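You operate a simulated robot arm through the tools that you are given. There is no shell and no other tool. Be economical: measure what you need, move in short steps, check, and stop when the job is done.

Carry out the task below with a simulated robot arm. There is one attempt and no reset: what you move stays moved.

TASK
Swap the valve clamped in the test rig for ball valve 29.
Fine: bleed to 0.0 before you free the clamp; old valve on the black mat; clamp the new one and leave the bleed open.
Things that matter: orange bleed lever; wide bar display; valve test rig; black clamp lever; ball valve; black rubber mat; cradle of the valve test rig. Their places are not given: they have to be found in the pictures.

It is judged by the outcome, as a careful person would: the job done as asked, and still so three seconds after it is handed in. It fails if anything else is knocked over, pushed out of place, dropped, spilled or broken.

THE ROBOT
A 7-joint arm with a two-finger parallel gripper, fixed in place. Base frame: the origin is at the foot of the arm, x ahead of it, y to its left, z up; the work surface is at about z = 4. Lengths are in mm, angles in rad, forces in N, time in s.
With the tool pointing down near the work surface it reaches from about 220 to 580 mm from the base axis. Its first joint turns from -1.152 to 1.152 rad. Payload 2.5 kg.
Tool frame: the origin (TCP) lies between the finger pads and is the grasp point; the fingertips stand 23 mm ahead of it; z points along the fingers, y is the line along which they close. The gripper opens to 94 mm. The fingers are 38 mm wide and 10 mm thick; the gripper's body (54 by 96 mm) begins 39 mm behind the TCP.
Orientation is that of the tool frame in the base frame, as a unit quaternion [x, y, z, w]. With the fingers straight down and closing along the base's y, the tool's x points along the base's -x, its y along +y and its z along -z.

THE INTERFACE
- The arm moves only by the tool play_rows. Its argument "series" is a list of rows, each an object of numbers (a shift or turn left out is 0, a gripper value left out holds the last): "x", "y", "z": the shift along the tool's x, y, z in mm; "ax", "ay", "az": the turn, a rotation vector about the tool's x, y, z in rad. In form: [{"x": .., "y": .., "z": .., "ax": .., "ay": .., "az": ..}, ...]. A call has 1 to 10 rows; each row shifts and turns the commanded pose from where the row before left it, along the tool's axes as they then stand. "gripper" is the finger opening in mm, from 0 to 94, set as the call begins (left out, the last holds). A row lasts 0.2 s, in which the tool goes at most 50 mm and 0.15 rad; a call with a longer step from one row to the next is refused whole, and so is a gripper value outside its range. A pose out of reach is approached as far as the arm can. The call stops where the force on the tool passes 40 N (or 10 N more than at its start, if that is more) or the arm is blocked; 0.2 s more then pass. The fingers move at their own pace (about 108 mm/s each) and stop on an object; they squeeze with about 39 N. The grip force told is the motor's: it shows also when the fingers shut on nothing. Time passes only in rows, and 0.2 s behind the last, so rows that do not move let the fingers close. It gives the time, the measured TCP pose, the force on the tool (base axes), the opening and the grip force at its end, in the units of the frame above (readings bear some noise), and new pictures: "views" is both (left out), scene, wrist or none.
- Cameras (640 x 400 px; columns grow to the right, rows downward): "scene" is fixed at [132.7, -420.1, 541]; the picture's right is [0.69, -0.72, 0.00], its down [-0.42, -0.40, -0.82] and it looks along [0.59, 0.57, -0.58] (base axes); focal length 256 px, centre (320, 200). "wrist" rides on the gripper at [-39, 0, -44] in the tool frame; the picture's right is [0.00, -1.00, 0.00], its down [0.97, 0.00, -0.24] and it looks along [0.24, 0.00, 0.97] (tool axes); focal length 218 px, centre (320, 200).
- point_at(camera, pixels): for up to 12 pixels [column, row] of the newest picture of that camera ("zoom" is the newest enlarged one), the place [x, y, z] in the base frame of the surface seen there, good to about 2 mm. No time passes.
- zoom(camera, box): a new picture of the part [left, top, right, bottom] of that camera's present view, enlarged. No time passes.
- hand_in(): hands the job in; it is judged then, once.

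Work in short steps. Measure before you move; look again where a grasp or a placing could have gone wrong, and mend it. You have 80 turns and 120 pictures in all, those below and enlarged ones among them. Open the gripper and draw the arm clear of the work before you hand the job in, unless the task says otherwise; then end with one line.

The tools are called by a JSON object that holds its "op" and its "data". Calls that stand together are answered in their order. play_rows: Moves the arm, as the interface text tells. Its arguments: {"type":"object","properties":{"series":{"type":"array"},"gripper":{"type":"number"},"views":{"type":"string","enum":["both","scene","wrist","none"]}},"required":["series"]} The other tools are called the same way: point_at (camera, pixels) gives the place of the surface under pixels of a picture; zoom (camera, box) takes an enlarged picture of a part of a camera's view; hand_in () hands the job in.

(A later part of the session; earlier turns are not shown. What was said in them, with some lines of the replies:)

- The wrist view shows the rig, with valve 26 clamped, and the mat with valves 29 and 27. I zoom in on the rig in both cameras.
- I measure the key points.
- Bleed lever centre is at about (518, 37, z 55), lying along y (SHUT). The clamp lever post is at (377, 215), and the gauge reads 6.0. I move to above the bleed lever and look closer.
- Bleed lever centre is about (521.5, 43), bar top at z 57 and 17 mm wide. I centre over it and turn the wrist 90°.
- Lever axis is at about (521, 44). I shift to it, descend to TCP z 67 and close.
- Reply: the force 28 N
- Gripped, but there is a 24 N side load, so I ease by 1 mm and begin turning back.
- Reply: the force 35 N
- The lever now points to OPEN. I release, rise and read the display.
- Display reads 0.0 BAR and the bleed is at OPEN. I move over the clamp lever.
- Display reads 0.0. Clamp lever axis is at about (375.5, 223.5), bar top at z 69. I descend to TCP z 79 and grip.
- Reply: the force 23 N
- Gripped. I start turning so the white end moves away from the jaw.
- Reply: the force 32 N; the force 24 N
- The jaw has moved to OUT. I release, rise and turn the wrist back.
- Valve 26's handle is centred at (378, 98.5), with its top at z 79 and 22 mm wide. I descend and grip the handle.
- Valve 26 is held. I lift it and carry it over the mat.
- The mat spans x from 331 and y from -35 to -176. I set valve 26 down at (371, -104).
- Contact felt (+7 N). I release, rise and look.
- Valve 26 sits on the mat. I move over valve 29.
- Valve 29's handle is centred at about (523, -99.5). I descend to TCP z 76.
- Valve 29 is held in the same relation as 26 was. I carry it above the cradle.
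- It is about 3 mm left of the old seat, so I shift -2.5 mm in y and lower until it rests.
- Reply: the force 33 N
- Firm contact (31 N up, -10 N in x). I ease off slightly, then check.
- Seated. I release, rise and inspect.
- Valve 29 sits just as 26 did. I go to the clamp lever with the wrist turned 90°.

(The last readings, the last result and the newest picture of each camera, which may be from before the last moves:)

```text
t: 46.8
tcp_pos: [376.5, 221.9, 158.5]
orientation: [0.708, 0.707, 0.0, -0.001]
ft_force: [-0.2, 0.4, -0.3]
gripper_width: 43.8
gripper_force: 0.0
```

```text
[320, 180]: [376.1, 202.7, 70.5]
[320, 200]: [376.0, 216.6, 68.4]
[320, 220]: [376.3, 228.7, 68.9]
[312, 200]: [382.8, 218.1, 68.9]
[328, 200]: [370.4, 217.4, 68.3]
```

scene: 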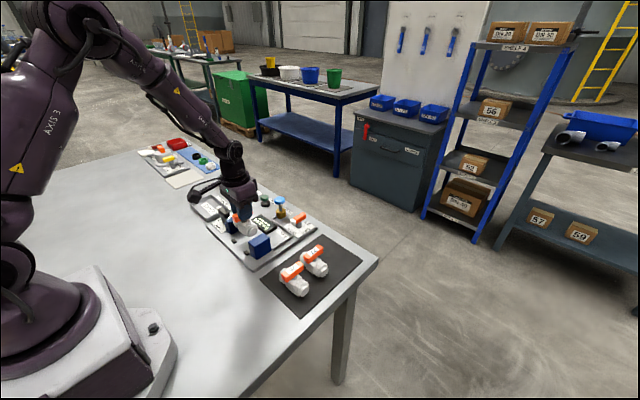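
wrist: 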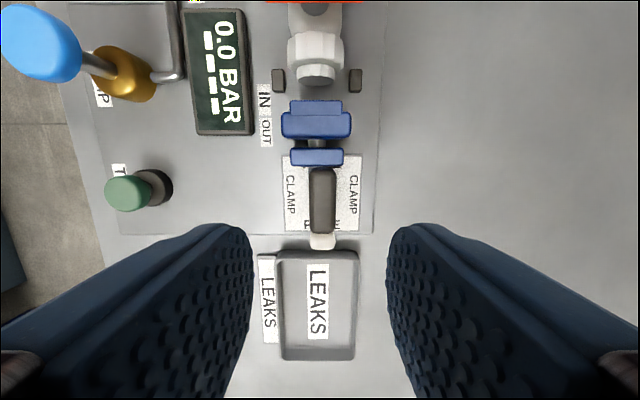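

{"op": "play_rows", "data": {"series": [{"x": 1.5, "y": -0.7, "z": 35}, {"z": 35}, {"z": 10.5}, {}], "views": "none"}}

{"op": "play_rows", "data": {"series": [{}, {}, {}], "gripper": 0, "views": "none"}}

{"op": "play_rows", "data": {"series": [{"az": -0.12}, {"az": -0.15}, {}], "views": "wrist"}}

```text
t: 47.8
tcp_pos: [373.7, 223.7, 77.9]
orientation: [0.708, 0.706, 0.0, 0.0]
ft_force: [0.1, 0.7, 0.3]
gripper_width: 43.7
gripper_force: 0.0
```

```text
t: 48.6
tcp_pos: [374.2, 223.9, 78.3]
orientation: [0.707, 0.707, -0.002, -0.001]
ft_force: [-15.0, -2.7, 6.4]
gripper_width: 17.9
gripper_force: 44.9
```

```text
t: 49.4
tcp_pos: [373.9, 223.4, 78.6]
orientation: [0.605, 0.796, -0.002, -0.002]
ft_force: [-20.5, -4.8, 7.0]
gripper_width: 17.9
gripper_force: 45.3
```

wrist: 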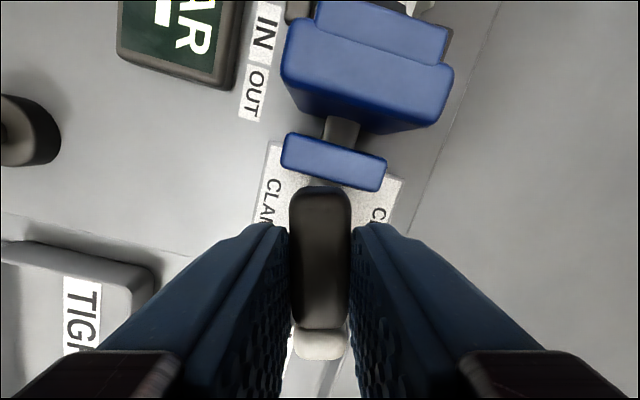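

Turning works. I ease the side load and carry on to CLAMP.

{"op": "play_rows", "data": {"series": [{"y": -0.8, "az": -0.1}, {"az": -0.15}, {"az": -0.15}, {"az": -0.15}, {"az": -0.15}, {"az": -0.15}, {"az": -0.15}, {"az": -0.15}, {"az": -0.15}, {}]}}

```text
t: 51.6
tcp_pos: [374.7, 225.3, 77.2]
orientation: [-0.001, 1.0, 0.001, 0.001]
ft_force: [5.7, 12.2, -13.8]
gripper_width: 17.7
gripper_force: 45.4
```

scene: 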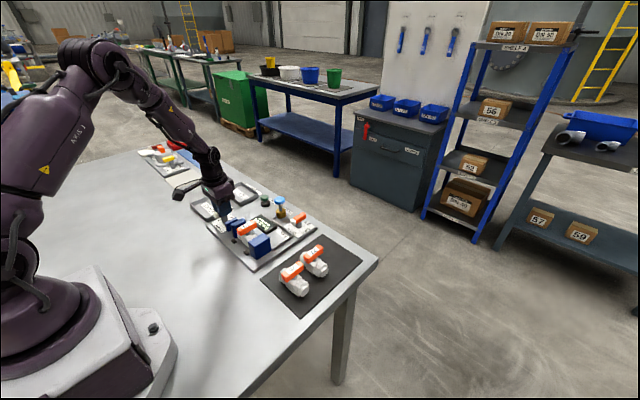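
wrist: 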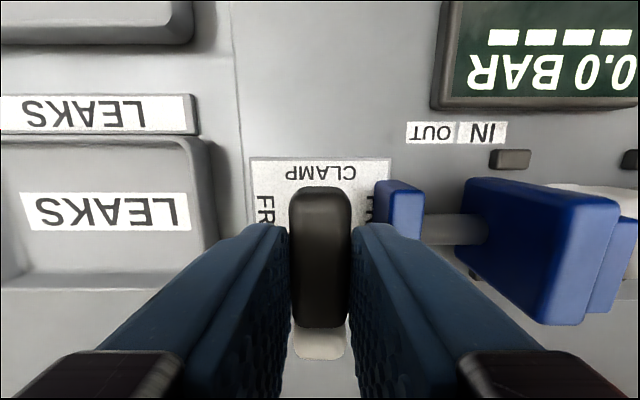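

The jaw is IN and the lever is at CLAMP. I release, rise and back away, then do the final check.

{"op": "play_rows", "data": {"series": [{}, {}, {"z": -30}, {"z": -45}, {"z": -45}, {"z": -45}, {"z": -45, "x": 10}, {"x": 30}, {"x": 30}, {}], "gripper": 60}}

{"op": "zoom", "data": {"camera": "scene", "box": [200, 180, 370, 300]}}

{"op": "zoom", "data": {"camera": "scene", "box": [210, 195, 300, 265]}}

```text
t: 53.8
tcp_pos: [305.7, 224.2, 288.5]
orientation: [0.001, 1.0, 0.0, 0.0]
ft_force: [-0.2, -1.2, -1.0]
gripper_width: 59.9
gripper_force: 0.2
```

scene: 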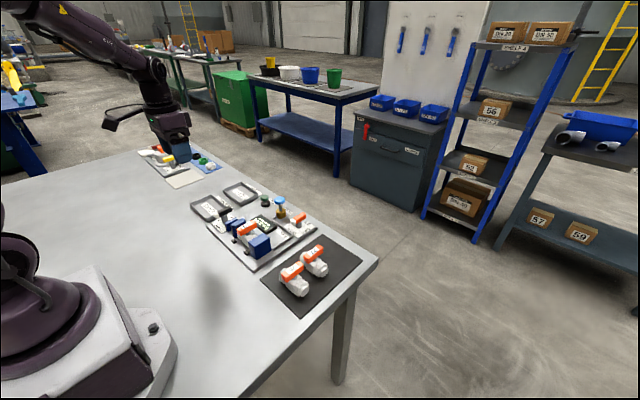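
wrist: 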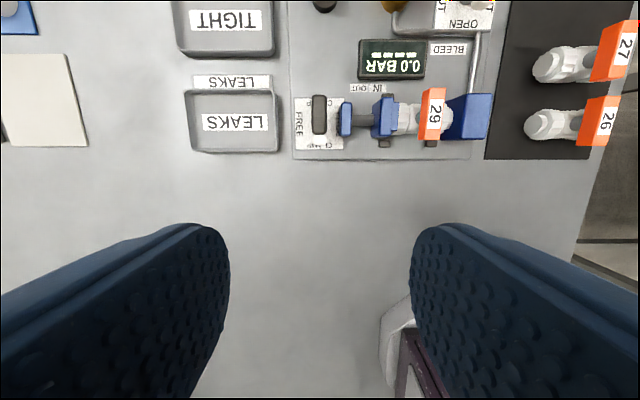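

```text
3.33 times, centred on (285, 240) of scene
```

zoom: 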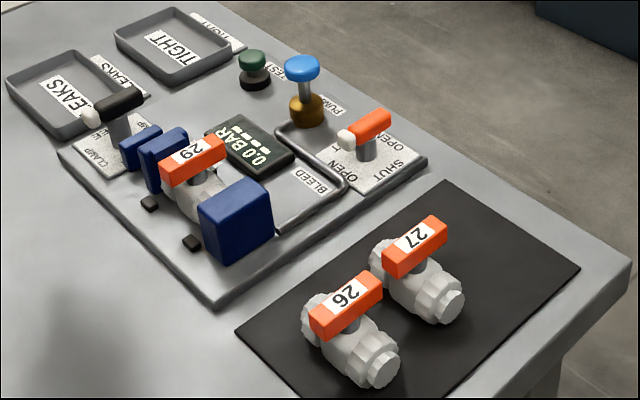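

```text
5.71 times, centred on (255, 230) of scene
```

zoom: 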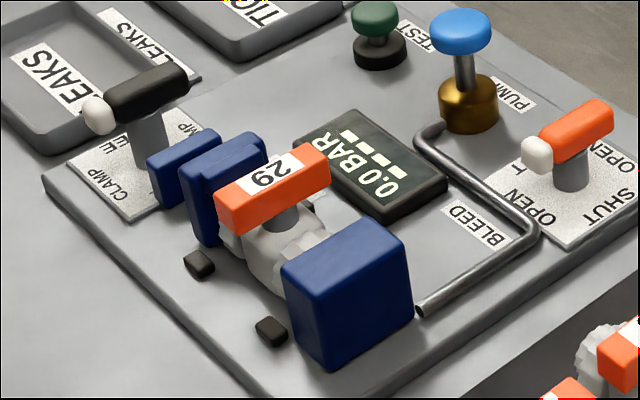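

Valve 29 is clamped, valve 26 is on the mat, the bleed is open and the display reads 0.0. The arm is clear, so I hand in.

{"op": "hand_in", "data": {}}

```text
The job is handed in.
```

Valve 29 is clamped in the rig and valve 26 is on the black mat. I bled the rig to 0.0 before freeing the clamp, and the bleed is still open.
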